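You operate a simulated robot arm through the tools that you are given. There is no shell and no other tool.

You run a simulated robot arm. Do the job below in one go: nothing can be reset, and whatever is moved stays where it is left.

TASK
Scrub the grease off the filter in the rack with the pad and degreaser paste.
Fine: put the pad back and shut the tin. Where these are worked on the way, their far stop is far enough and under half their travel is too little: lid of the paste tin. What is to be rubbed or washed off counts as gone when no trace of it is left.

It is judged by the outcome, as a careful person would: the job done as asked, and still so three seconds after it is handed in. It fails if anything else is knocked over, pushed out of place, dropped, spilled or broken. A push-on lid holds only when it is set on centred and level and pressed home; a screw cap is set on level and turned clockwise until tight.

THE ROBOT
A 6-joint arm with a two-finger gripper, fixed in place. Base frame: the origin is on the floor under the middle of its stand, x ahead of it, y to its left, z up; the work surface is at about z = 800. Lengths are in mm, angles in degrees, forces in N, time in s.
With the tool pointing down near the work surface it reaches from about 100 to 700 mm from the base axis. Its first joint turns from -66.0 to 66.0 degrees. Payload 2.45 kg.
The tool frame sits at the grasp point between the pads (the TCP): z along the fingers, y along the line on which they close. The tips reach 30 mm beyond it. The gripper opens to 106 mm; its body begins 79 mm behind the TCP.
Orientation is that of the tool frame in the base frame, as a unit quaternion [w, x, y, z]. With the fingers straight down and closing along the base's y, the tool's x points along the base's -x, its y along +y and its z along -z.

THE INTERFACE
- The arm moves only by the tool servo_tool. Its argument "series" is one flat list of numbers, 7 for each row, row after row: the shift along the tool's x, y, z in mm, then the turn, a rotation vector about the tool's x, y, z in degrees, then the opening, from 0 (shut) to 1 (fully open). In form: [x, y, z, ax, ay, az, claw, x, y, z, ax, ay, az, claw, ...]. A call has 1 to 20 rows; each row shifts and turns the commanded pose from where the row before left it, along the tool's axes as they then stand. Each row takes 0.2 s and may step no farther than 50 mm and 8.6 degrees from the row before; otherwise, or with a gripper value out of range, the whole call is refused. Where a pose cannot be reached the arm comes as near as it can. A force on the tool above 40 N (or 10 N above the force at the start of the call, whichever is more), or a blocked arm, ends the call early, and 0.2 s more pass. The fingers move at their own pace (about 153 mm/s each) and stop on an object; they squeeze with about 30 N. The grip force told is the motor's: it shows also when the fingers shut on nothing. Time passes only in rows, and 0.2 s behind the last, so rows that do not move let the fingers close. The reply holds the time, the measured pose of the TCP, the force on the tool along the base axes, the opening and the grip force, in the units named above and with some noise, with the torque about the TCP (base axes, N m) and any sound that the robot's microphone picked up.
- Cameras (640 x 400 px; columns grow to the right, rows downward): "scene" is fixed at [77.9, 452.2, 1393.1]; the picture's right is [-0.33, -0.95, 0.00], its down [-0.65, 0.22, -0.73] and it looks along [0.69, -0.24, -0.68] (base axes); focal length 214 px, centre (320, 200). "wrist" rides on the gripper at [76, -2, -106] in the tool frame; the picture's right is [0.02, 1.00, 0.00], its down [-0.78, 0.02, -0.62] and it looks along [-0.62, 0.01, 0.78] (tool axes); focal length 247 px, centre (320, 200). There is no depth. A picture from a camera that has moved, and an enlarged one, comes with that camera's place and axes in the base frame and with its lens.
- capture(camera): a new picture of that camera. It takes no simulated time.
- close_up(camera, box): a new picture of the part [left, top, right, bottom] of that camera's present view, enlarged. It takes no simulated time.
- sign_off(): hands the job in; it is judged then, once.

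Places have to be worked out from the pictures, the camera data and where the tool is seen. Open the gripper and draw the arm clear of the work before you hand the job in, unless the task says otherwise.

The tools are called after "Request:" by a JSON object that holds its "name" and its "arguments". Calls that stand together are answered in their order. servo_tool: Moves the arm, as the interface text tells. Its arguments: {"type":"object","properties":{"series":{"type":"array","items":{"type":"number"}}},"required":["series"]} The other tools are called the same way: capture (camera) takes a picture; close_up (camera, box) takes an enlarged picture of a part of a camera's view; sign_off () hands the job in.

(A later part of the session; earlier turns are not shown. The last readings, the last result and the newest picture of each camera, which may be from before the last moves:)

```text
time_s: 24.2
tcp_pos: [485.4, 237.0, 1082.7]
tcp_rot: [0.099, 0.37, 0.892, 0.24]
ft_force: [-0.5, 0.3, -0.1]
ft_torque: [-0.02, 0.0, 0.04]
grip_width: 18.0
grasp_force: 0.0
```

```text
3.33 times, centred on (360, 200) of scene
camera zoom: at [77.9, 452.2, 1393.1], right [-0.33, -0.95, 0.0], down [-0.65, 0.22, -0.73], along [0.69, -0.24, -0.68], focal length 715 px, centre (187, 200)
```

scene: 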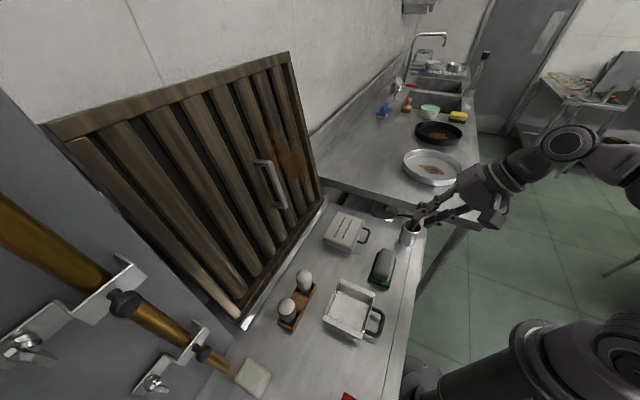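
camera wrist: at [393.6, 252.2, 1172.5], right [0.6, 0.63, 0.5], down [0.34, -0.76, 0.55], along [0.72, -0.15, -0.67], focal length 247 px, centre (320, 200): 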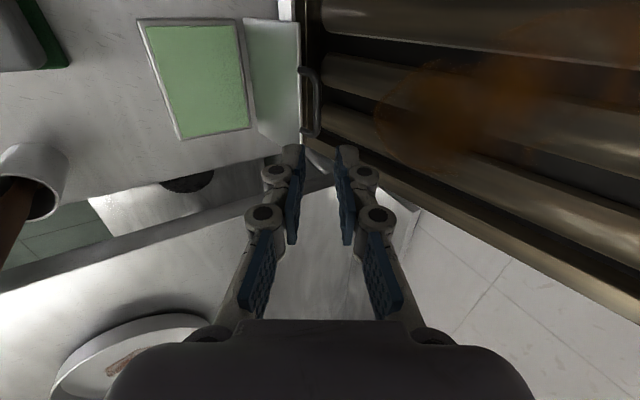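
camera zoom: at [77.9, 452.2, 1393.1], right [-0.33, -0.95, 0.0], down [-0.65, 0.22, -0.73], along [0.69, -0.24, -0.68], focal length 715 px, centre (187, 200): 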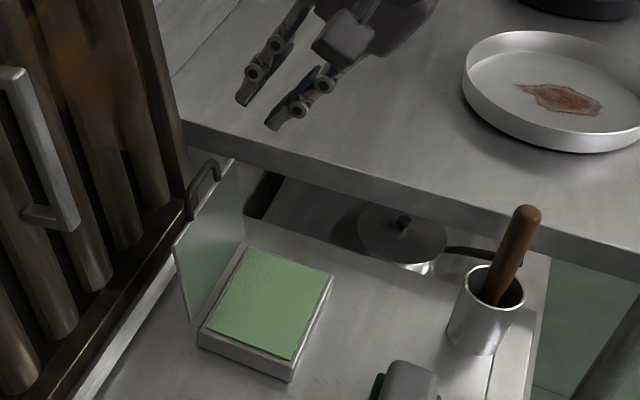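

The lid stays open by itself. Next I move above the pad (about F=352, R=−105), level the tool to point straight down with fingers closing across the pad's short side, and open the fingers.

Request:
{"name": "servo_tool", "arguments": {"series": [17.5, -41.9, -6.9, 0, 0, 0, 0.17, 17.5, -41.9, -6.9, 0, 0, 0, 0.3, 17.5, -41.9, -6.9, 0, 0, 0, 0.5, 17.5, -41.9, -6.9, 0, 0, 0, 0.7, 0, 0, 0, 7.5, 0, 0, 0.7, 0, 0, 0, 7.5, 0, 0, 0.7, 0, 0, 0, 7.5, 0, 0, 0.7, 0, 0, 0, 7.5, 0, 0, 0.7, 0, 0, 0, 0, 0, 0, 0.7]}}

Request:
{"name": "capture", "arguments": {"camera": "wrist"}}

Request:
{"name": "capture", "arguments": {"camera": "scene"}}

```text
time_s: 26.2
tcp_pos: [325.1, 175.4, 1021.7]
tcp_rot: [-0.001, 0.383, 0.924, -0.001]
ft_force: [0.2, -0.5, 0.1]
ft_torque: [0.01, 0.02, 0.0]
grip_width: 74.2
grasp_force: 0.0
```

```text
taken
camera wrist: at [269.6, 228.8, 1126.0], right [0.69, 0.72, 0.0], down [0.57, -0.54, 0.62], along [0.45, -0.43, -0.78], focal length 247 px, centre (320, 200)
```

wrist: 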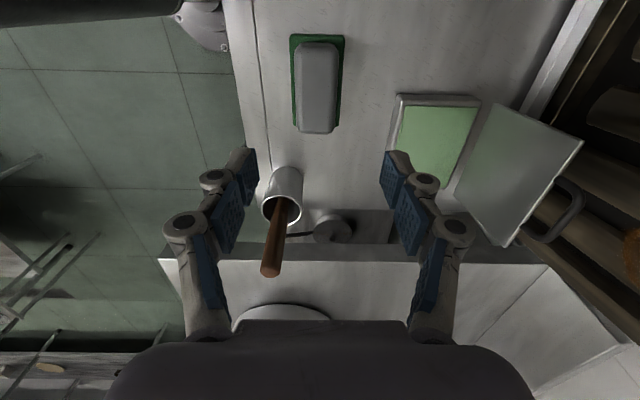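

```text
taken
```

scene: 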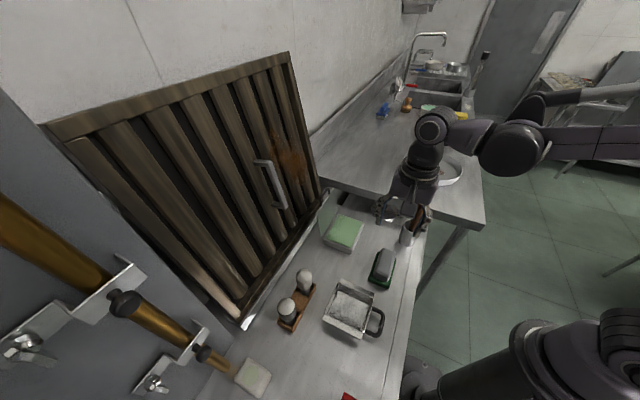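

I zoom in on the pad to refine its position and height.

Request:
{"name": "close_up", "arguments": {"camera": "wrist", "box": [270, 20, 370, 150]}}

Request:
{"name": "close_up", "arguments": {"camera": "wrist", "box": [380, 80, 600, 260]}}

```text
3.08 times, centred on (320, 85) of wrist
camera zoom: at [269.6, 228.8, 1126.0], right [0.69, 0.72, 0.0], down [0.57, -0.54, 0.62], along [0.45, -0.43, -0.78], focal length 760 px, centre (320, 554)
```

zoom: 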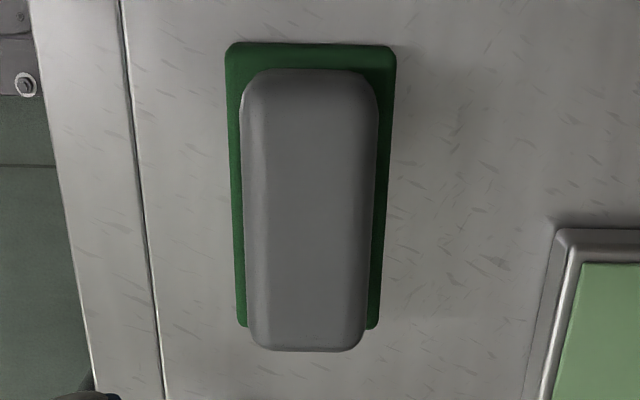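

```text
2.22 times, centred on (490, 170) of wrist
camera zoom: at [269.6, 228.8, 1126.0], right [0.69, 0.72, 0.0], down [0.57, -0.54, 0.62], along [0.45, -0.43, -0.78], focal length 549 px, centre (-58, 267)
```

zoom: 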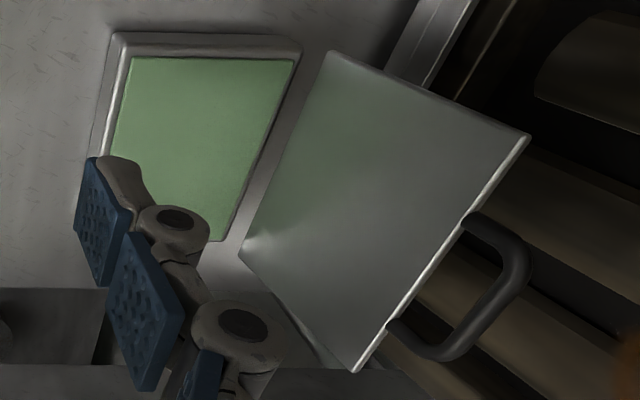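

The pad is centred near F=349, R=−107, about 46 mm wide with its top near Z≈853. I shift −4.7 mm in y and descend until the fingertips are at about Z=822, stopping to check before closing.

Request:
{"name": "servo_tool", "arguments": {"series": [-1, -4.7, 30, 0, 0, 0, 0.7, 0, 0, 30, 0, 0, 0, 0.7, 0, 0, 30, 0, 0, 0, 0.7, 0, 0, 30, 0, 0, 0, 0.7, 0, 0, 20, 0, 0, 0, 0.7, 0, 0, 0, 0, 0, 0, 0.7]}}

Request:
{"name": "capture", "arguments": {"camera": "wrist"}}

Request:
{"name": "close_up", "arguments": {"camera": "scene", "box": [340, 220, 440, 300]}}

```text
time_s: 27.6
tcp_pos: [321.0, 171.1, 881.2]
tcp_rot: [0.0, 0.383, 0.924, 0.0]
ft_force: [0.2, -0.8, -0.8]
ft_torque: [0.0, 0.0, -0.02]
grip_width: 74.0
grasp_force: 0.1
```

```text
taken
camera wrist: at [265.5, 224.7, 985.9], right [0.69, 0.72, 0.0], down [0.57, -0.54, 0.62], along [0.45, -0.43, -0.78], focal length 247 px, centre (320, 200)
```

wrist: 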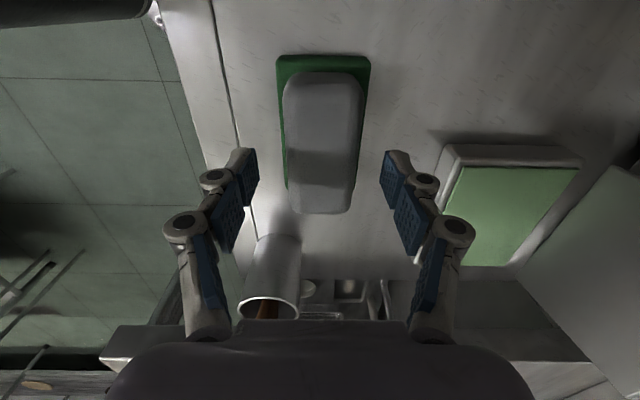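

```text
5.00 times, centred on (390, 260) of scene
camera zoom: at [77.9, 452.2, 1393.1], right [-0.33, -0.95, 0.0], down [-0.65, 0.22, -0.73], along [0.69, -0.24, -0.68], focal length 1072 px, centre (-30, -100)
```

zoom: 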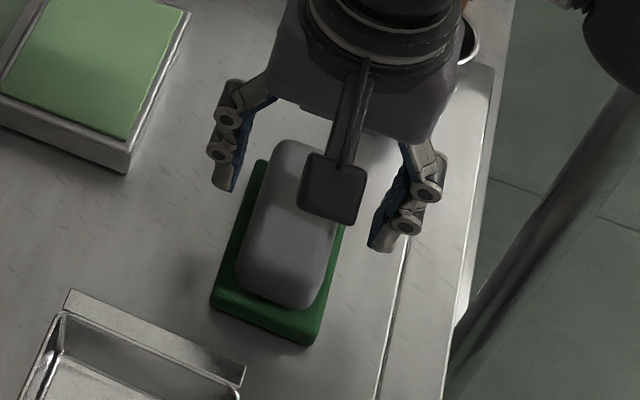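

The pad top is at about Z=852. I shift 1.5 mm forward, descend another 29 mm and close on the grey block.

Request:
{"name": "servo_tool", "arguments": {"series": [0, 1.5, 15, 0, 0, 0, 0.7, 0, 0, 14, 0, 0, 0, 0.7, 0, 0, 0, 0, 0, 0, 0.7]}}

Request:
{"name": "servo_tool", "arguments": {"series": [0, 0, 0, 0, 0, 0, 0.3, 0, 0, 0, 0, 0, 0, 0.3, 0, 0, 0, 0, 0, 0, 0.3]}}

Request:
{"name": "capture", "arguments": {"camera": "wrist"}}

Request:
{"name": "close_up", "arguments": {"camera": "scene", "box": [340, 220, 440, 300]}}

```text
time_s: 28.4
tcp_pos: [321.3, 170.4, 853.8]
tcp_rot: [0.0, 0.382, 0.924, 0.0]
ft_force: [-0.2, -0.4, -0.4]
ft_torque: [0.0, 0.02, -0.03]
grip_width: 74.0
grasp_force: 0.0
```

```text
time_s: 29.2
tcp_pos: [322.4, 171.8, 853.4]
tcp_rot: [0.001, 0.382, 0.924, 0.001]
ft_force: [1.2, 0.0, 3.9]
ft_torque: [-0.08, 0.07, 0.0]
grip_width: 43.9
grasp_force: 30.6
```

```text
taken
camera wrist: at [266.5, 224.0, 958.3], right [0.69, 0.72, 0.0], down [0.57, -0.54, 0.62], along [0.45, -0.43, -0.78], focal length 247 px, centre (320, 200)
```

wrist: 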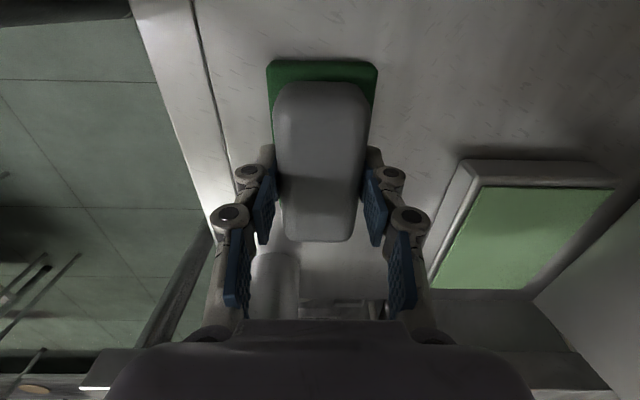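

```text
5.00 times, centred on (390, 260) of scene
camera zoom: at [77.9, 452.2, 1393.1], right [-0.33, -0.95, 0.0], down [-0.65, 0.22, -0.73], along [0.69, -0.24, -0.68], focal length 1072 px, centre (-30, -100)
```

zoom: 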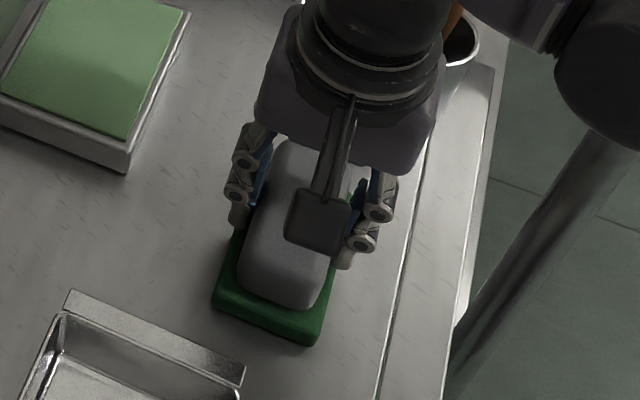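

The gripper holds the grey block (43.9 mm, 30 N). I lift slowly 60 mm and see whether the green part comes along.

Request:
{"name": "servo_tool", "arguments": {"series": [0, 0, -10, 0, 0, 0, 0.3, 0, 0, -20, 0, 0, 0, 0.3, 0, 0, -30, 0, 0, 0, 0.3, 0, 0, 0, 0, 0, 0, 0.3]}}

Request:
{"name": "capture", "arguments": {"camera": "wrist"}}

Request:
{"name": "close_up", "arguments": {"camera": "scene", "box": [340, 220, 440, 300]}}

```text
time_s: 30.2
tcp_pos: [323.6, 169.9, 912.9]
tcp_rot: [0.0, 0.383, 0.924, 0.0]
ft_force: [0.1, 0.1, -0.5]
ft_torque: [-0.04, -0.02, 0.0]
grip_width: 31.7
grasp_force: 0.1
```

```text
taken
camera wrist: at [267.2, 223.1, 1019.0], right [0.69, 0.72, 0.0], down [0.57, -0.54, 0.62], along [0.45, -0.43, -0.78], focal length 247 px, centre (320, 200)
```

wrist: 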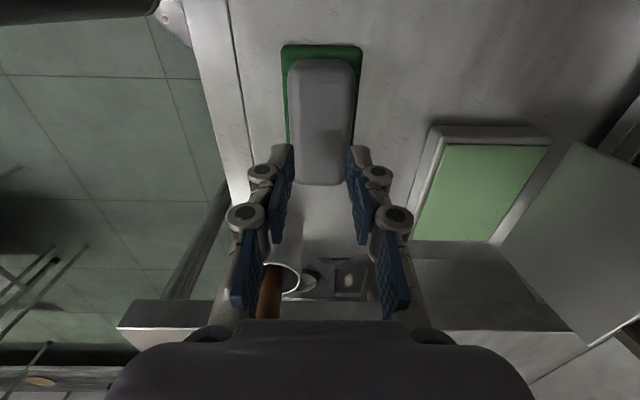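

```text
5.00 times, centred on (390, 260) of scene
camera zoom: at [77.9, 452.2, 1393.1], right [-0.33, -0.95, 0.0], down [-0.65, 0.22, -0.73], along [0.69, -0.24, -0.68], focal length 1072 px, centre (-30, -100)
```

zoom: 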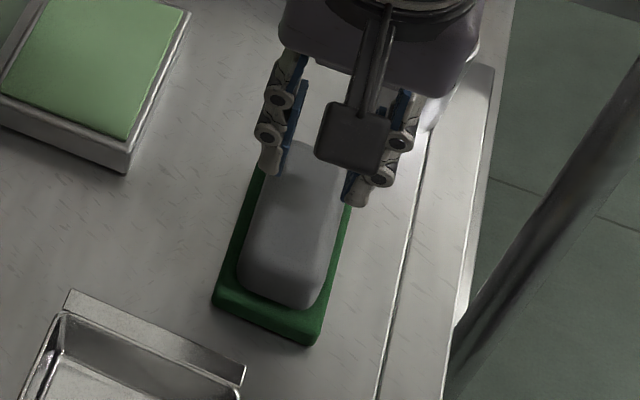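

The fingers slipped off the rounded sides, and the pad stayed on its green base. I look closely at pad and base to judge heights before regripping lower.

Request:
{"name": "close_up", "arguments": {"camera": "scene", "box": [370, 245, 410, 295]}}

Request:
{"name": "close_up", "arguments": {"camera": "wrist", "box": [270, 30, 380, 200]}}

```text
8.00 times, centred on (390, 270) of scene
camera zoom: at [77.9, 452.2, 1393.1], right [-0.33, -0.95, 0.0], down [-0.65, 0.22, -0.73], along [0.69, -0.24, -0.68], focal length 1716 px, centre (-240, -360)
```

zoom: 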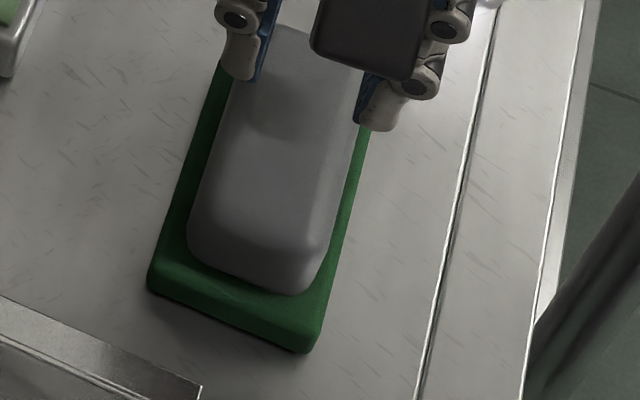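

```text
2.35 times, centred on (325, 115) of wrist
camera zoom: at [267.2, 223.1, 1019.0], right [0.69, 0.72, 0.0], down [0.57, -0.54, 0.62], along [0.45, -0.43, -0.78], focal length 581 px, centre (308, 400)
```

zoom: 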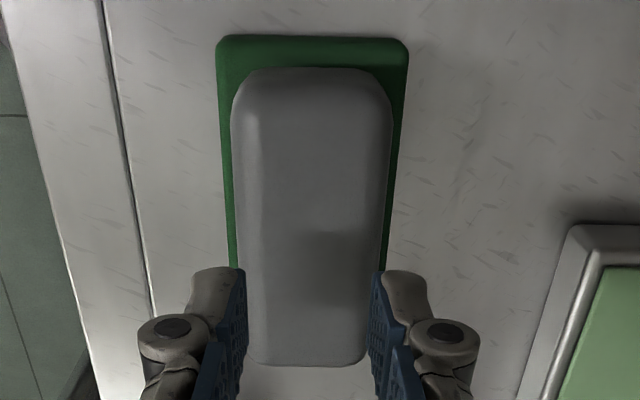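

The base slab is about 10 mm thick and the grey part seems tapered, so I go lower this time: opening to 0.7, descending to TCP Z≈846 with a force check before closing.

Request:
{"name": "servo_tool", "arguments": {"series": [0, 0, 0, 0, 0, 0, 0.7, 0, 0, 0, 0, 0, 0, 0.7, 0, 0, 25, 0, 0, 0, 0.7, 0, 0, 25, 0, 0, 0, 0.7, 0, 0, 10, 0, 0, 0, 0.7, 0, 0, 6, 0, 0, 0, 0.7, 0, 0, 0, 0, 0, 0, 0.7]}}

Request:
{"name": "close_up", "arguments": {"camera": "scene", "box": [350, 230, 420, 300]}}

Request:
{"name": "capture", "arguments": {"camera": "wrist"}}

```text
time_s: 31.8
tcp_pos: [322.2, 172.0, 847.2]
tcp_rot: [0.0, 0.383, 0.924, 0.0]
ft_force: [-0.5, -0.3, -0.2]
ft_torque: [0.05, 0.0, 0.0]
grip_width: 74.0
grasp_force: 0.0
```

```text
5.71 times, centred on (385, 265) of scene
camera zoom: at [77.9, 452.2, 1393.1], right [-0.33, -0.95, 0.0], down [-0.65, 0.22, -0.73], along [0.69, -0.24, -0.68], focal length 1226 px, centre (-51, -171)
```

zoom: 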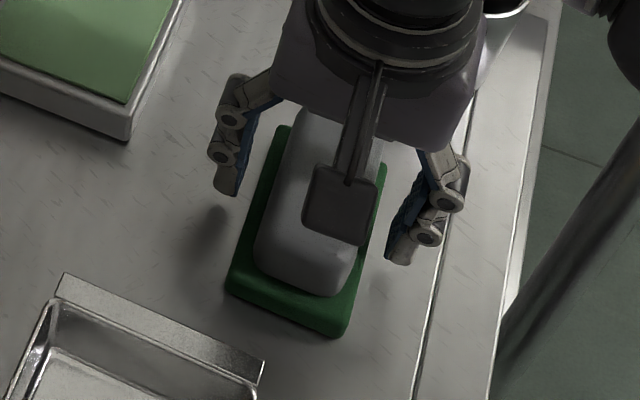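

```text
taken
camera wrist: at [266.3, 225.2, 952.6], right [0.69, 0.72, 0.0], down [0.57, -0.54, 0.62], along [0.45, -0.43, -0.78], focal length 247 px, centre (320, 200)
```

wrist: 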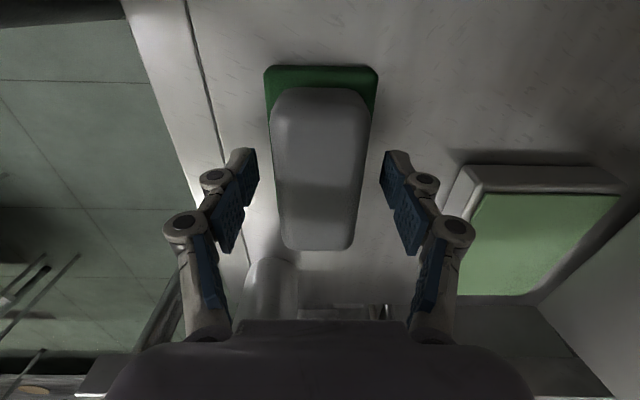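

No contact yet. I close on the block at this lower height and check the width.

Request:
{"name": "servo_tool", "arguments": {"series": [0, 0, 0, 0, 0, 0, 0.5, 0, 0, 0, 0, 0, 0, 0.2, 0, 0, 0, 0, 0, 0, 0.2, 0, 0, 0, 0, 0, 0, 0.2]}}

Request:
{"name": "close_up", "arguments": {"camera": "wrist", "box": [210, 60, 430, 260]}}

Request:
{"name": "close_up", "arguments": {"camera": "scene", "box": [350, 230, 420, 300]}}

```text
time_s: 32.8
tcp_pos: [321.9, 172.8, 847.5]
tcp_rot: [0.0, 0.382, 0.924, 0.0]
ft_force: [1.3, 0.3, 0.9]
ft_torque: [0.04, -0.05, 0.0]
grip_width: 44.0
grasp_force: 30.0
```

```text
2.00 times, centred on (320, 160) of wrist
camera zoom: at [266.3, 225.1, 952.8], right [0.69, 0.72, 0.0], down [0.57, -0.54, 0.62], along [0.45, -0.43, -0.78], focal length 494 px, centre (320, 280)
```

zoom: 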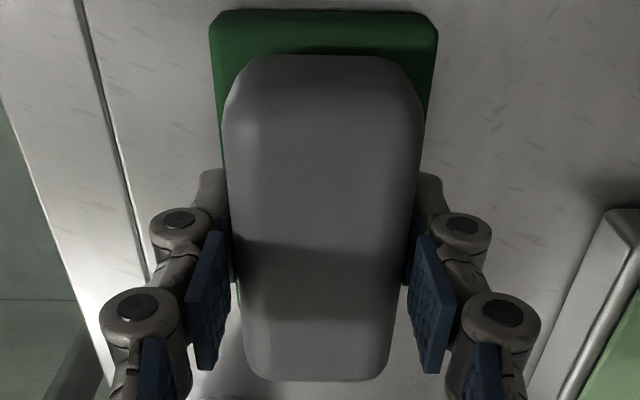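

```text
5.71 times, centred on (385, 265) of scene
camera zoom: at [77.9, 452.3, 1393.1], right [-0.33, -0.95, 0.0], down [-0.65, 0.22, -0.73], along [0.69, -0.24, -0.68], focal length 1226 px, centre (-51, -171)
```

zoom: 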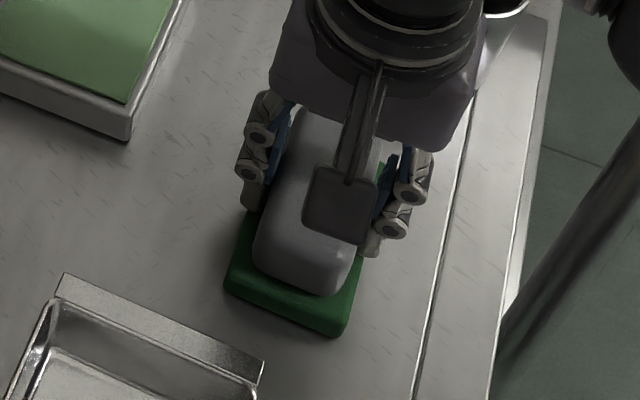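

The width is again 44.0 mm, so the sides are straight there. I lift very slowly by 8 mm and watch for slip.

Request:
{"name": "servo_tool", "arguments": {"series": [0, 0, -2, 0, 0, 0, 0.2, 0, 0, -2, 0, 0, 0, 0.2, 0, 0, -2, 0, 0, 0, 0.2, 0, 0, -2, 0, 0, 0, 0.2, 0, 0, 0, 0, 0, 0, 0.2]}}

Request:
{"name": "close_up", "arguments": {"camera": "scene", "box": [350, 230, 420, 300]}}

```text
time_s: 34.0
tcp_pos: [322.8, 172.3, 856.0]
tcp_rot: [-0.001, 0.382, 0.924, 0.0]
ft_force: [-0.4, -0.9, -1.0]
ft_torque: [-0.02, 0.02, -0.02]
grip_width: 44.1
grasp_force: 30.1
```

```text
5.71 times, centred on (385, 265) of scene
camera zoom: at [77.9, 452.3, 1393.1], right [-0.33, -0.95, 0.0], down [-0.65, 0.22, -0.73], along [0.69, -0.24, -0.68], focal length 1226 px, centre (-51, -171)
```

zoom: 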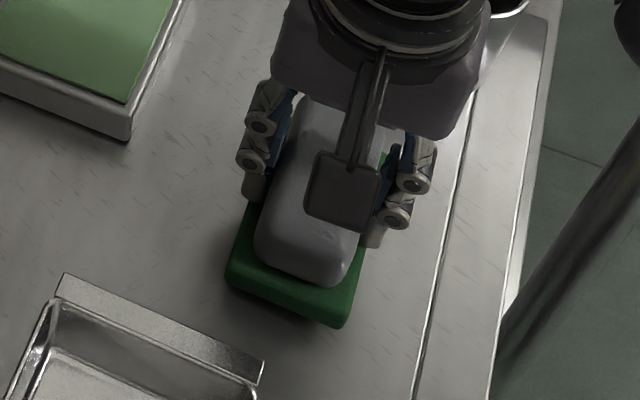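

The green slab rises together with the grey grip, so it is one scouring pad with the green face beneath. I lift it further in gentle steps.

Request:
{"name": "servo_tool", "arguments": {"series": [0, 0, -5, 0, 0, 0, 0.2, 0, 0, -10, 0, 0, 0, 0.2, 0, 0, -10, 0, 0, 0, 0.2, 0, 0, -15, 0, 0, 0, 0.2, 0, 0, -15, 0, 0, 0, 0.2, 0, 0, 0, 0, 0, 0, 0.2]}}

Request:
{"name": "close_up", "arguments": {"camera": "scene", "box": [340, 210, 440, 300]}}

Request:
{"name": "capture", "arguments": {"camera": "wrist"}}

```text
time_s: 35.4
tcp_pos: [324.3, 173.1, 908.4]
tcp_rot: [-0.001, 0.383, 0.924, 0.0]
ft_force: [0.4, 0.1, 0.1]
ft_torque: [0.0, 0.03, -0.03]
grip_width: 44.1
grasp_force: 29.9
```

```text
4.44 times, centred on (390, 255) of scene
camera zoom: at [77.9, 452.3, 1393.1], right [-0.33, -0.95, 0.0], down [-0.65, 0.22, -0.73], along [0.69, -0.24, -0.68], focal length 953 px, centre (9, -44)
```

zoom: 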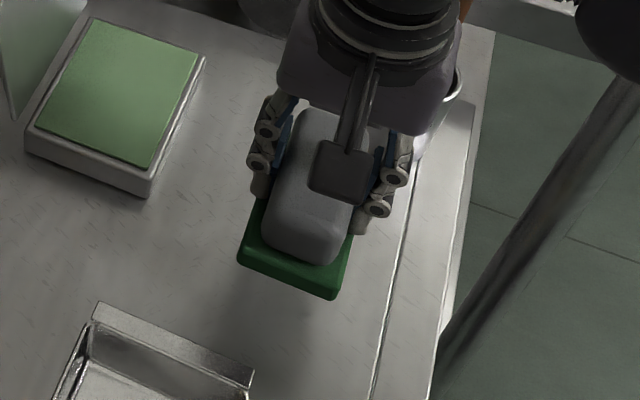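

```text
taken
camera wrist: at [268.7, 225.0, 1014.2], right [0.69, 0.72, 0.0], down [0.57, -0.54, 0.62], along [0.45, -0.43, -0.78], focal length 247 px, centre (320, 200)
```

wrist: 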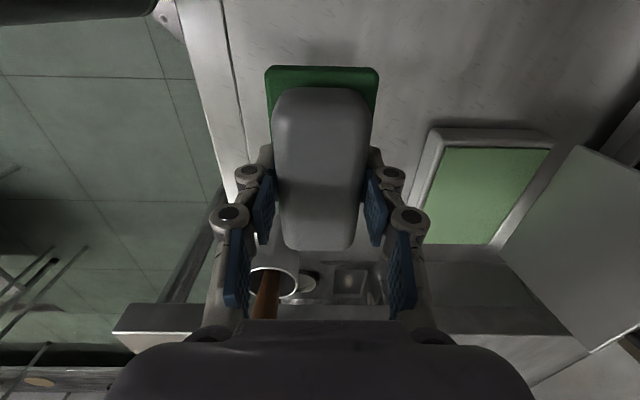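

The pad is held firmly; its green face is about 47 mm below the TCP. I carry it over the tin, toward the front part of the paste (F≈490, R≈−183), stopping just above the rim.

Request:
{"name": "servo_tool", "arguments": {"series": [0, 0, -25, 0, 0, 0, 0.2, 0, 0, -25, 0, 0, 0, 0.2, -19, 34.6, 0, 0, 0, 0, 0.2, -19, 34.6, 0, 0, 0, 0, 0.2, -19, 34.6, 0, 0, 0, 0, 0.2, -19, 34.6, 0, 0, 0, 0, 0.2, 0, 0, 25, 0, 0, 0, 0.2, 0, 0, 25, 0, 0, 0, 0.2, 0, 0, 15, 0, 0, 0, 0.2, 0, 0, 0, 0, 0, 0, 0.2]}}

Request:
{"name": "capture", "arguments": {"camera": "wrist"}}

Request:
{"name": "close_up", "arguments": {"camera": "scene", "box": [290, 150, 430, 270]}}

```text
time_s: 37.6
tcp_pos: [476.3, 217.6, 894.3]
tcp_rot: [0.0, 0.382, 0.924, 0.0]
ft_force: [-0.5, 0.1, -1.7]
ft_torque: [0.01, -0.05, 0.01]
grip_width: 44.0
grasp_force: 29.8
```

```text
taken
camera wrist: at [419.7, 269.5, 998.9], right [0.69, 0.72, 0.0], down [0.57, -0.54, 0.62], along [0.45, -0.43, -0.78], focal length 247 px, centre (320, 200)
```

wrist: 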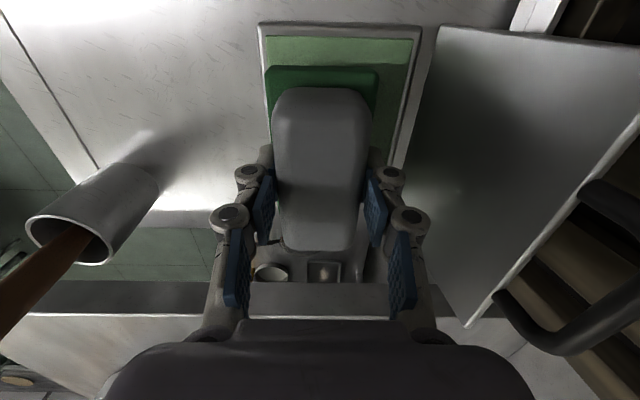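

```text
3.33 times, centred on (360, 210) of scene
camera zoom: at [77.9, 452.3, 1393.1], right [-0.33, -0.95, 0.0], down [-0.65, 0.22, -0.73], along [0.69, -0.24, -0.68], focal length 715 px, centre (187, 167)
```

zoom: 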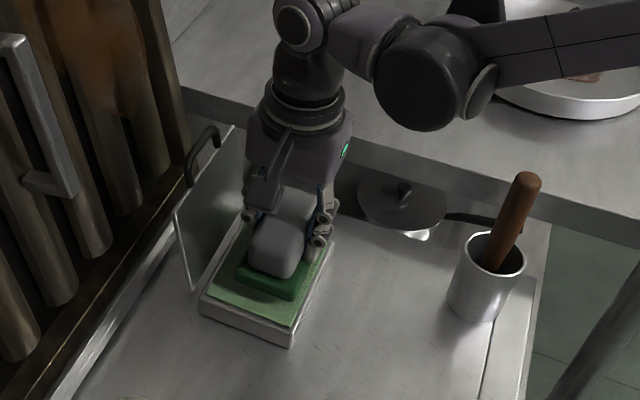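

The pad is centred lengthwise; I shift 5 mm toward the hinge side for even margins and descend in small steps, watching force.

Request:
{"name": "servo_tool", "arguments": {"series": [0, 5, 0, 0, 0, 0, 0.2, 0, 0, 5, 0, 0, 0, 0.2, 0, 0, 5, 0, 0, 0, 0.2, 0, 0, 3, 0, 0, 0, 0.2, 0, 0, 0, 0, 0, 0, 0.2]}}

Request:
{"name": "close_up", "arguments": {"camera": "scene", "box": [310, 190, 380, 260]}}

```text
time_s: 38.8
tcp_pos: [478.1, 221.3, 880.4]
tcp_rot: [0.0, 0.383, 0.924, 0.0]
ft_force: [0.4, 0.4, -1.1]
ft_torque: [0.03, -0.02, 0.01]
grip_width: 44.2
grasp_force: 30.3
```

```text
5.71 times, centred on (345, 225) of scene
camera zoom: at [77.9, 452.3, 1393.1], right [-0.33, -0.95, 0.0], down [-0.65, 0.22, -0.73], along [0.69, -0.24, -0.68], focal length 1226 px, centre (177, 57)
```

zoom: 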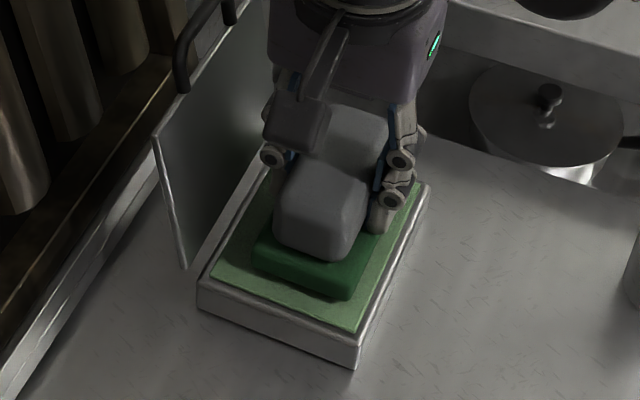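

No contact yet (pad face about Z=833). I continue down in 2 mm steps.

Request:
{"name": "servo_tool", "arguments": {"series": [0, 0, 2, 0, 0, 0, 0.2, 0, 0, 2, 0, 0, 0, 0.2, 0, 0, 0, 0, 0, 0, 0.2]}}

Request:
{"name": "servo_tool", "arguments": {"series": [0, 0, 1.5, 0, 0, 0, 0.2, 0, 0, 0, 0, 0, 0, 0.2]}}

```text
time_s: 39.6
tcp_pos: [478.3, 220.9, 877.3]
tcp_rot: [-0.001, 0.383, 0.924, 0.001]
ft_force: [0.5, 1.0, -1.1]
ft_torque: [0.01, 0.02, -0.01]
grip_width: 44.2
grasp_force: 30.2
```

```text
time_s: 40.2
tcp_pos: [478.3, 220.6, 877.0]
tcp_rot: [0.0, 0.382, 0.924, 0.0]
ft_force: [-0.9, 0.0, 0.7]
ft_torque: [0.02, -0.03, 0.01]
grip_width: 44.2
grasp_force: 29.9
```

I continue with small steps and check visually.

Request:
{"name": "servo_tool", "arguments": {"series": [0, 0, 1.5, 0, 0, 0, 0.2, 0, 0, 0, 0, 0, 0, 0.2]}}

Request:
{"name": "servo_tool", "arguments": {"series": [0, 0, 1.5, 0, 0, 0, 0.2, 0, 0, 0, 0, 0, 0, 0.2]}}

Request:
{"name": "close_up", "arguments": {"camera": "scene", "box": [310, 190, 380, 260]}}

```text
time_s: 40.8
tcp_pos: [479.0, 219.7, 876.1]
tcp_rot: [0.0, 0.382, 0.924, 0.0]
ft_force: [1.0, 3.6, 27.3]
ft_torque: [0.07, 0.02, -0.01]
grip_width: 44.1
grasp_force: 29.5
```

```text
time_s: 41.2
tcp_pos: [478.0, 219.9, 876.0]
tcp_rot: [0.0, 0.383, 0.924, 0.001]
ft_force: [-1.7, 0.6, 8.4]
ft_torque: [-0.07, -0.04, -0.02]
grip_width: 44.1
grasp_force: 30.2
stopped in row 1: the force on the tool passed its limit at 45 N (the readings are from after the stop); the commanded pose is now the measured one
```

```text
5.71 times, centred on (345, 225) of scene
camera zoom: at [77.7, 452.2, 1393.1], right [-0.33, -0.95, 0.0], down [-0.65, 0.22, -0.73], along [0.69, -0.24, -0.68], focal length 1226 px, centre (177, 57)
```

zoom: 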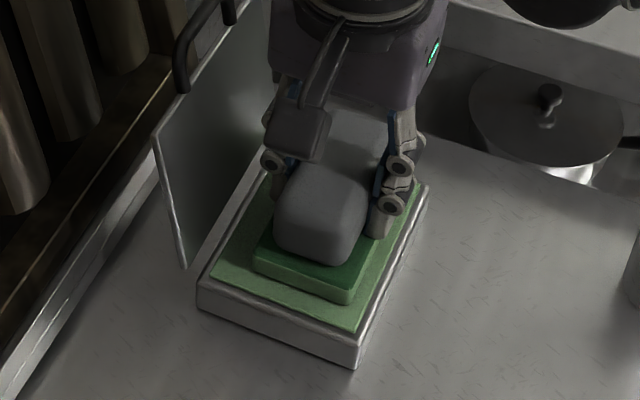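

Contact at TCP Z≈876; the pad's underside edge has turned the pale paste colour, so it is loaded. I lift clear and back away, then look at the pad and the filter.

Request:
{"name": "servo_tool", "arguments": {"series": [0, 0, -5, 0, 0, 0, 0.2, 0, 0, -15, 0, 0, 0, 0.2, 0, 0, -30, 0, 0, 0, 0.2, 0, 0, -40, 0, 0, 0, 0.2, 0, -30, -30, 0, 0, 0, 0.2, 0, -40, -20, 0, 0, 0, 0.2, 0, -40, 0, 0, 0, 0, 0.2, 0, 0, 0, 0, 0, 0, 0.2]}}

Request:
{"name": "capture", "arguments": {"camera": "wrist"}}

Request:
{"name": "close_up", "arguments": {"camera": "scene", "box": [290, 130, 450, 270]}}

```text
time_s: 43.0
tcp_pos: [399.5, 142.9, 1012.5]
tcp_rot: [0.001, 0.382, 0.924, 0.0]
ft_force: [-0.5, -1.1, -0.5]
ft_torque: [0.02, -0.01, -0.02]
grip_width: 44.2
grasp_force: 30.1
```

```text
taken
camera wrist: at [343.3, 194.2, 1117.7], right [0.69, 0.72, 0.0], down [0.57, -0.54, 0.62], along [0.45, -0.43, -0.78], focal length 247 px, centre (320, 200)
```

wrist: 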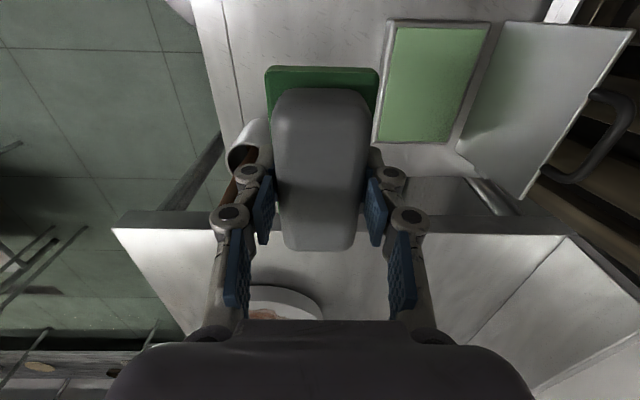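

```text
2.86 times, centred on (370, 200) of scene
camera zoom: at [77.9, 452.2, 1393.1], right [-0.33, -0.95, 0.0], down [-0.65, 0.22, -0.73], along [0.69, -0.24, -0.68], focal length 613 px, centre (177, 200)
```

zoom: 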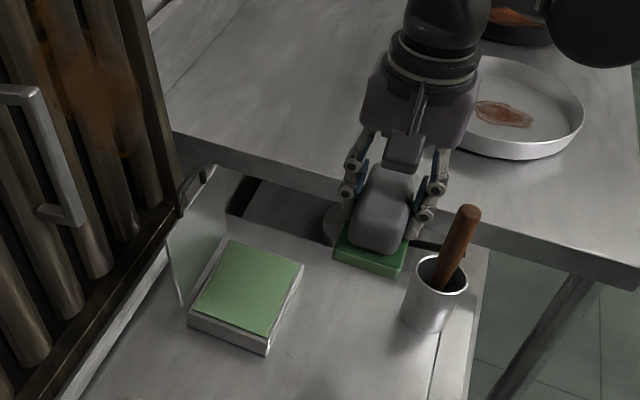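

I zoom in on the pad to see whether paste clings to it.

Request:
{"name": "close_up", "arguments": {"camera": "scene", "box": [370, 190, 420, 240]}}

Request:
{"name": "close_up", "arguments": {"camera": "scene", "box": [325, 205, 375, 255]}}

Request:
{"name": "close_up", "arguments": {"camera": "wrist", "box": [260, 55, 390, 130]}}

```text
8.00 times, centred on (395, 215) of scene
camera zoom: at [77.9, 452.2, 1393.1], right [-0.33, -0.95, 0.0], down [-0.65, 0.22, -0.73], along [0.69, -0.24, -0.68], focal length 1716 px, centre (-280, 80)
```

zoom: 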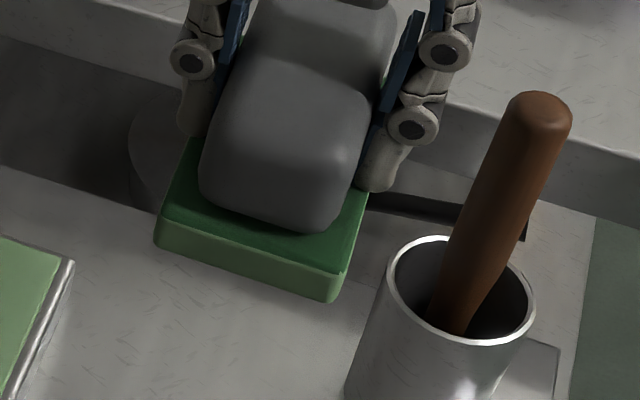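

```text
8.00 times, centred on (350, 230) of scene
camera zoom: at [77.9, 452.2, 1393.1], right [-0.33, -0.95, 0.0], down [-0.65, 0.22, -0.73], along [0.69, -0.24, -0.68], focal length 1716 px, centre (80, -40)
```

zoom: 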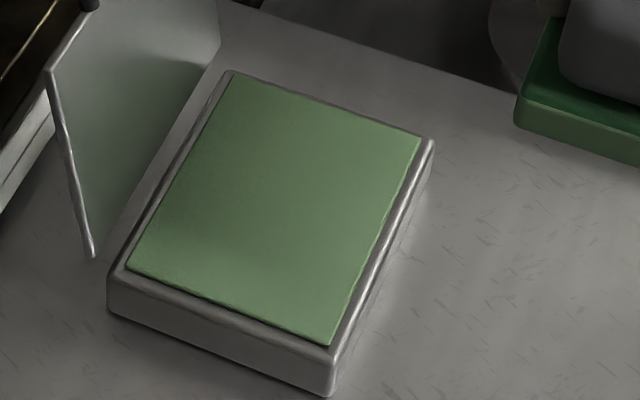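

```text
4.92 times, centred on (325, 92) of wrist
camera zoom: at [343.3, 194.2, 1117.7], right [0.69, 0.72, 0.0], down [0.57, -0.54, 0.62], along [0.45, -0.43, -0.78], focal length 1216 px, centre (295, 729)
```

zoom: 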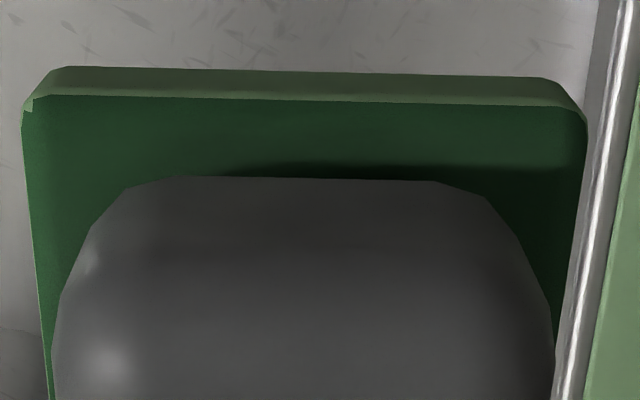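

Paste visibly coats the pad's lower edge, so it is loaded. I raise it to stain height and pitch the tool forward to face the leaning filter, keeping well short of it.

Request:
{"name": "servo_tool", "arguments": {"series": [19, 0, -40, 0, 0, 0, 0.2, 19, 0, -40, 0, 0, 0, 0.2, 0, 35, 0, 0, 0, 0, 0.2, 0, 0, 0, -7.5, 0, 0, 0.2, 0, 0, 0, -7.5, 0, 0, 0.2, 0, 0, 0, -7.5, 0, 0, 0.2, 0, 0, 0, -7.5, 0, 0, 0.2, 0, 0, 0, -7.5, 0, 0, 0.2, 0, 0, 0, -7.5, 0, 0, 0.2, 0, 28.3, 28.3, 0, 0, 0, 0.2, 0, 28.3, 28.3, 0, 0, 0, 0.2, 0, 0, 0, -8, 0, 0, 0.2, 0, 0, 0, -8, 0, 0, 0.2, 0, 0, 0, -8, 0, 0, 0.2, 0, 0, 0, -8, 0, 0, 0.2, 0, 0, 0, -8, 0, 0, 0.2, 0, 0, 0, 0, 0, 0, 0.2]}}

Request:
{"name": "capture", "arguments": {"camera": "wrist"}}

Request:
{"name": "capture", "arguments": {"camera": "scene"}}

```text
time_s: 46.6
tcp_pos: [455.6, 249.9, 1093.8]
tcp_rot: [0.259, 0.282, 0.681, 0.624]
ft_force: [0.2, -1.0, -1.3]
ft_torque: [-0.02, -0.03, 0.02]
grip_width: 44.1
grasp_force: 29.7
```

```text
taken
camera wrist: at [325.6, 229.2, 1101.5], right [0.04, 0.07, 1.0], down [0.12, -0.99, 0.07], along [0.99, 0.11, -0.05], focal length 247 px, centre (320, 200)
```

wrist: 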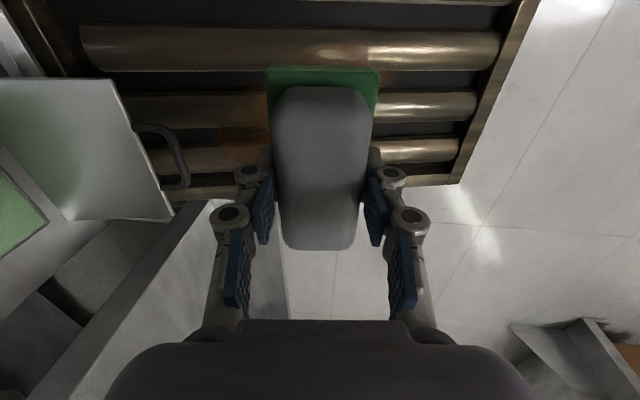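

```text
taken
```

scene: 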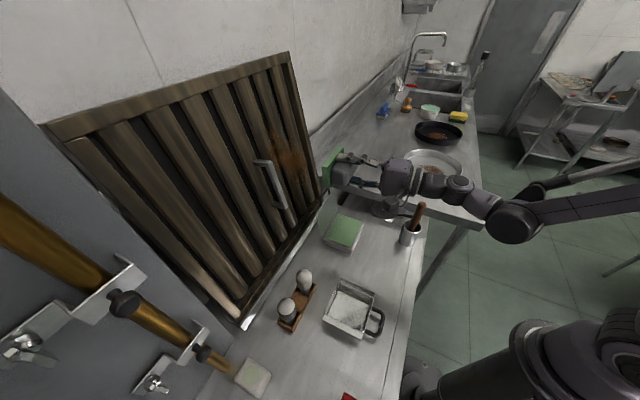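

The pad now faces the filter at about the stain height. I zoom the fixed camera on stain, filter handle and pad to measure their relative positions.

Request:
{"name": "close_up", "arguments": {"camera": "scene", "box": [230, 100, 350, 220]}}

Request:
{"name": "close_up", "arguments": {"camera": "scene", "box": [250, 40, 350, 140]}}

Request:
{"name": "close_up", "arguments": {"camera": "wrist", "box": [60, 0, 560, 220]}}

```text
3.33 times, centred on (290, 160) of scene
camera zoom: at [77.9, 452.2, 1393.1], right [-0.33, -0.95, 0.0], down [-0.65, 0.22, -0.73], along [0.69, -0.24, -0.68], focal length 715 px, centre (420, 333)
```

zoom: 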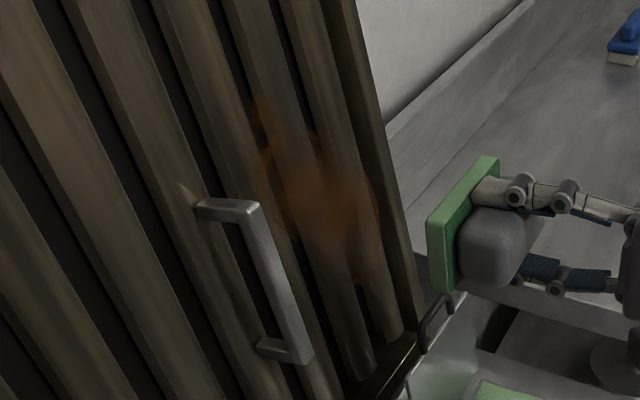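

```text
4.00 times, centred on (300, 90) of scene
camera zoom: at [77.9, 452.2, 1393.1], right [-0.33, -0.95, 0.0], down [-0.65, 0.22, -0.73], along [0.69, -0.24, -0.68], focal length 858 px, centre (400, 640)
```

zoom: 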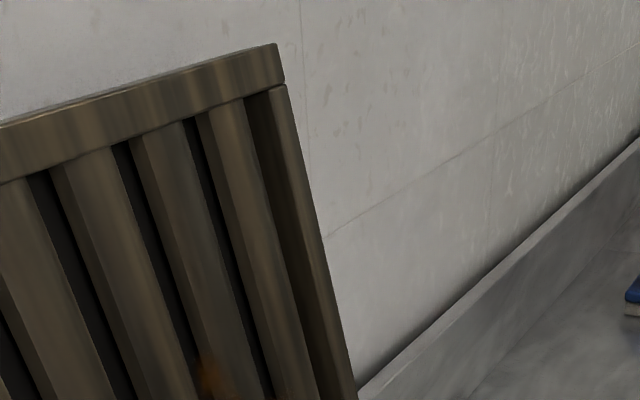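

```text
1.28 times, centred on (310, 110) of wrist
camera zoom: at [325.6, 229.2, 1101.5], right [0.04, 0.07, 1.0], down [0.12, -0.99, 0.07], along [0.99, 0.11, -0.05], focal length 316 px, centre (333, 315)
```

zoom: 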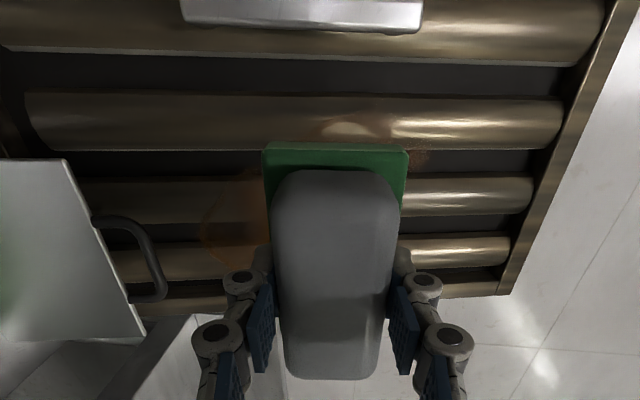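

Triangulating the slat ends gives a filter that leans back about 11.6°, with slat crowns near R=−231, −171, −107 and the filter's handle at R≈−50; the stain spans roughly R −240…−100 and Z 955…1170. I align the tool pitch to that lean and turn the pad so its long side is vertical, which keeps the fingers clear of the raised lid handle.

Request:
{"name": "servo_tool", "arguments": {"series": [0, 0, 0, 6.6, 0, 0, 0.2, 0, 0, 0, 0, 0, -7.5, 0.2, 0, 0, 0, 0, 0, -7.5, 0.2, 0, 0, 0, 0, 0, -7.5, 0.2, 0, 0, 0, 0, 0, -7.5, 0.2, 0, 0, 0, 0, 0, -7.5, 0.2, 0, 0, 0, 0, 0, -7.5, 0.2, 0, 0, 0, 0, 0, -7.5, 0.2, 0, 0, 0, 0, 0, -7.5, 0.2, 0, 0, 0, 0, 0, -7.5, 0.2, 0, 0, 0, 0, 0, -7.5, 0.2, 0, 0, 0, 0, 0, -7.5, 0.2, 0, 0, 0, 0, 0, -7.5, 0.2, 0, 0, 0, 0, 0, 0, 0.2]}}

Request:
{"name": "capture", "arguments": {"camera": "wrist"}}

Request:
{"name": "capture", "arguments": {"camera": "scene"}}

```text
time_s: 49.6
tcp_pos: [454.5, 250.7, 1095.5]
tcp_rot: [0.585, -0.297, 0.715, 0.242]
ft_force: [-0.7, -0.4, -0.7]
ft_torque: [-0.02, 0.03, -0.01]
grip_width: 44.0
grasp_force: 29.8
```

```text
taken
camera wrist: at [371.5, 164.0, 1041.0], right [-0.71, 0.7, -0.02], down [-0.33, -0.31, 0.89], along [0.62, 0.64, 0.45], focal length 247 px, centre (320, 200)
```

wrist: 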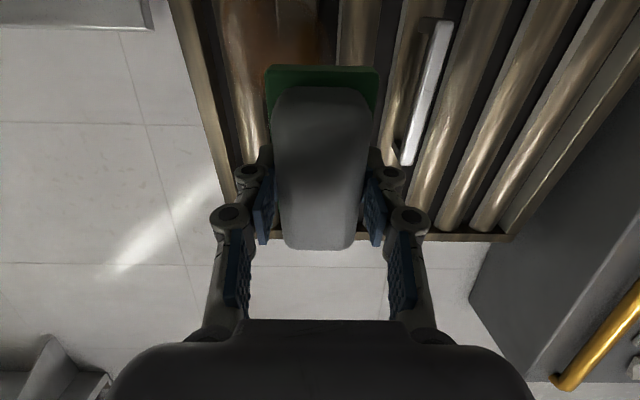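

```text
taken
```

scene: 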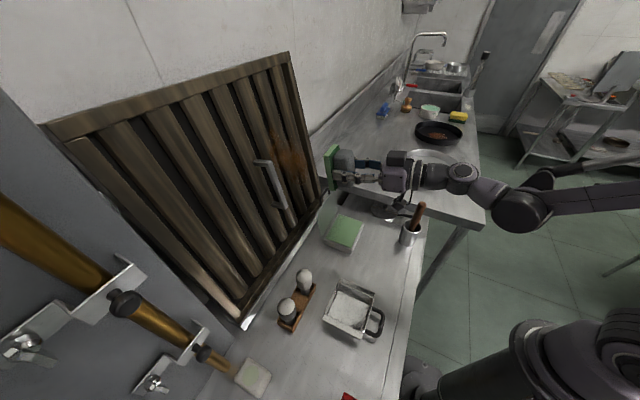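

I zoom in on the stain from this viewpoint to place the slats and the stain relative to the pad.

Request:
{"name": "close_up", "arguments": {"camera": "wrist", "box": [180, 0, 460, 250]}}

Request:
{"name": "close_up", "arguments": {"camera": "scene", "box": [240, 100, 360, 220]}}

```text
1.60 times, centred on (320, 125) of wrist
camera zoom: at [371.5, 164.0, 1041.0], right [-0.71, 0.7, -0.02], down [-0.33, -0.31, 0.89], along [0.62, 0.64, 0.45], focal length 395 px, centre (320, 320)
```

zoom: 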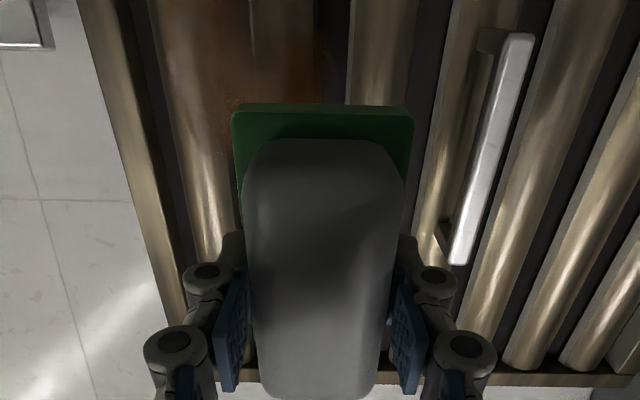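

```text
3.33 times, centred on (300, 160) of scene
camera zoom: at [77.9, 452.3, 1393.1], right [-0.33, -0.95, 0.0], down [-0.65, 0.22, -0.73], along [0.69, -0.24, -0.68], focal length 715 px, centre (387, 333)
```

zoom: 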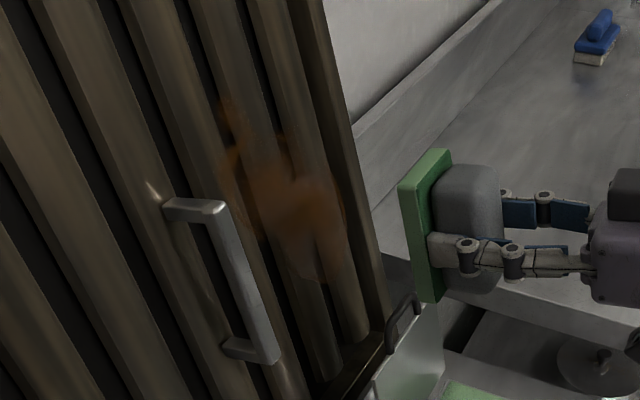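

The slat crowns are near R≈−225, −168 and −107. I line the pad up with the middle stained slat (R≈−168) and advance about 95 mm along the tool axis, staying an estimated 25 mm short of contact.

Request:
{"name": "servo_tool", "arguments": {"series": [0, -24, 0, 0, 0, 0, 0.2, 0, 0, 40, 0, 0, 0, 0.2, 0, 0, 35, 0, 0, 0, 0.2, 0, 0, 20, 0, 0, 0, 0.2, 0, 0, 0, 0, 0, 0, 0.2]}}

Request:
{"name": "close_up", "arguments": {"camera": "scene", "box": [240, 100, 360, 220]}}

Request:
{"name": "capture", "arguments": {"camera": "wrist"}}

```text
time_s: 50.8
tcp_pos: [539.6, 300.7, 1077.4]
tcp_rot: [0.584, -0.297, 0.715, 0.243]
ft_force: [0.2, -0.9, -1.2]
ft_torque: [0.0, 0.04, 0.0]
grip_width: 44.2
grasp_force: 29.8
```

```text
3.33 times, centred on (300, 160) of scene
camera zoom: at [77.9, 452.3, 1393.1], right [-0.33, -0.95, 0.0], down [-0.65, 0.22, -0.73], along [0.69, -0.24, -0.68], focal length 715 px, centre (387, 333)
```

zoom: 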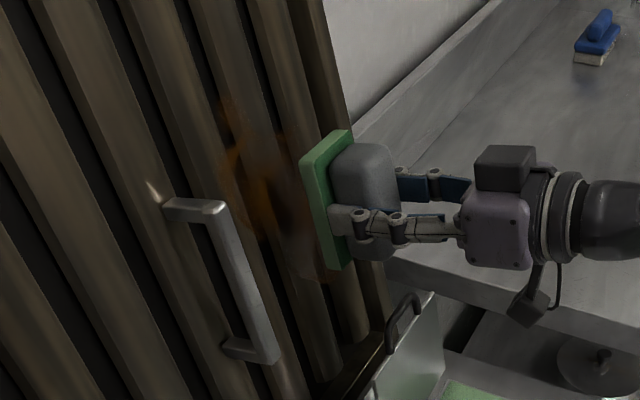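

```text
taken
camera wrist: at [455.7, 213.7, 1022.7], right [-0.71, 0.7, -0.02], down [-0.33, -0.31, 0.89], along [0.62, 0.64, 0.45], focal length 247 px, centre (320, 200)
```

wrist: 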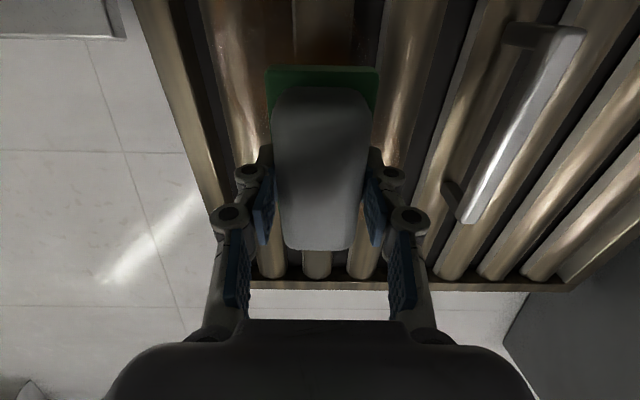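

The pad is centred on the middle slat. I creep forward, watching for contact force.

Request:
{"name": "servo_tool", "arguments": {"series": [0, 0, 8, 0, 0, 0, 0.2, 0, 0, 5, 0, 0, 0, 0.2, 0, 0, 0, 0, 0, 0, 0.2]}}

Request:
{"name": "servo_tool", "arguments": {"series": [0, 0, 2, 0, 0, 0, 0.2, 0, 0, 2, 0, 0, 0, 0.2, 0, 0, 2, 0, 0, 0, 0.2, 0, 0, 0, 0, 0, 0, 0.2]}}

Request:
{"name": "close_up", "arguments": {"camera": "scene", "box": [240, 100, 360, 220]}}

```text
time_s: 51.6
tcp_pos: [548.5, 308.4, 1073.8]
tcp_rot: [0.585, -0.296, 0.715, 0.242]
ft_force: [-0.2, 0.4, -0.8]
ft_torque: [-0.01, -0.01, 0.05]
grip_width: 44.0
grasp_force: 29.9
```

```text
time_s: 52.6
tcp_pos: [551.5, 310.6, 1071.3]
tcp_rot: [0.585, -0.296, 0.716, 0.242]
ft_force: [-0.9, 0.2, 0.2]
ft_torque: [0.0, 0.01, -0.01]
grip_width: 44.2
grasp_force: 30.8
```

```text
3.33 times, centred on (300, 160) of scene
camera zoom: at [77.9, 452.3, 1393.1], right [-0.33, -0.95, 0.0], down [-0.65, 0.22, -0.73], along [0.69, -0.24, -0.68], focal length 715 px, centre (387, 333)
```

zoom: 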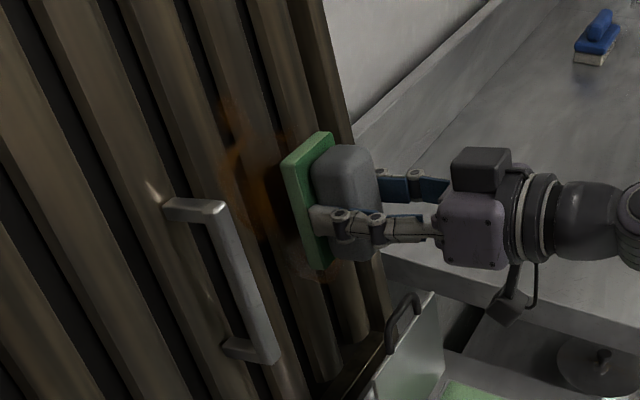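

Still free. I continue in 1 mm steps.

Request:
{"name": "servo_tool", "arguments": {"series": [0, 0, 1, 0, 0, 0, 0.2, 0, 0, 1, 0, 0, 0, 0.2, 0, 0, 1, 0, 0, 0, 0.2, 0, 0, 1, 0, 0, 0, 0.2, 0, 0, 0, 0, 0, 0, 0.2]}}

Request:
{"name": "servo_tool", "arguments": {"series": [0, 0, 1, 0, 0, 0, 0.2, 0, 0, 1, 0, 0, 0, 0.2, 0, 0, 1, 0, 0, 0, 0.2, 0, 0, 0, 0, 0, 0, 0.2]}}

```text
time_s: 53.8
tcp_pos: [554.3, 313.7, 1069.8]
tcp_rot: [0.584, -0.296, 0.716, 0.242]
ft_force: [0.6, -0.2, -1.0]
ft_torque: [-0.02, -0.03, 0.02]
grip_width: 44.3
grasp_force: 30.5
```

```text
time_s: 54.8
tcp_pos: [556.7, 317.0, 1070.4]
tcp_rot: [0.585, -0.296, 0.715, 0.242]
ft_force: [0.1, -0.8, -0.3]
ft_torque: [0.02, 0.04, 0.02]
grip_width: 44.2
grasp_force: 30.4
```

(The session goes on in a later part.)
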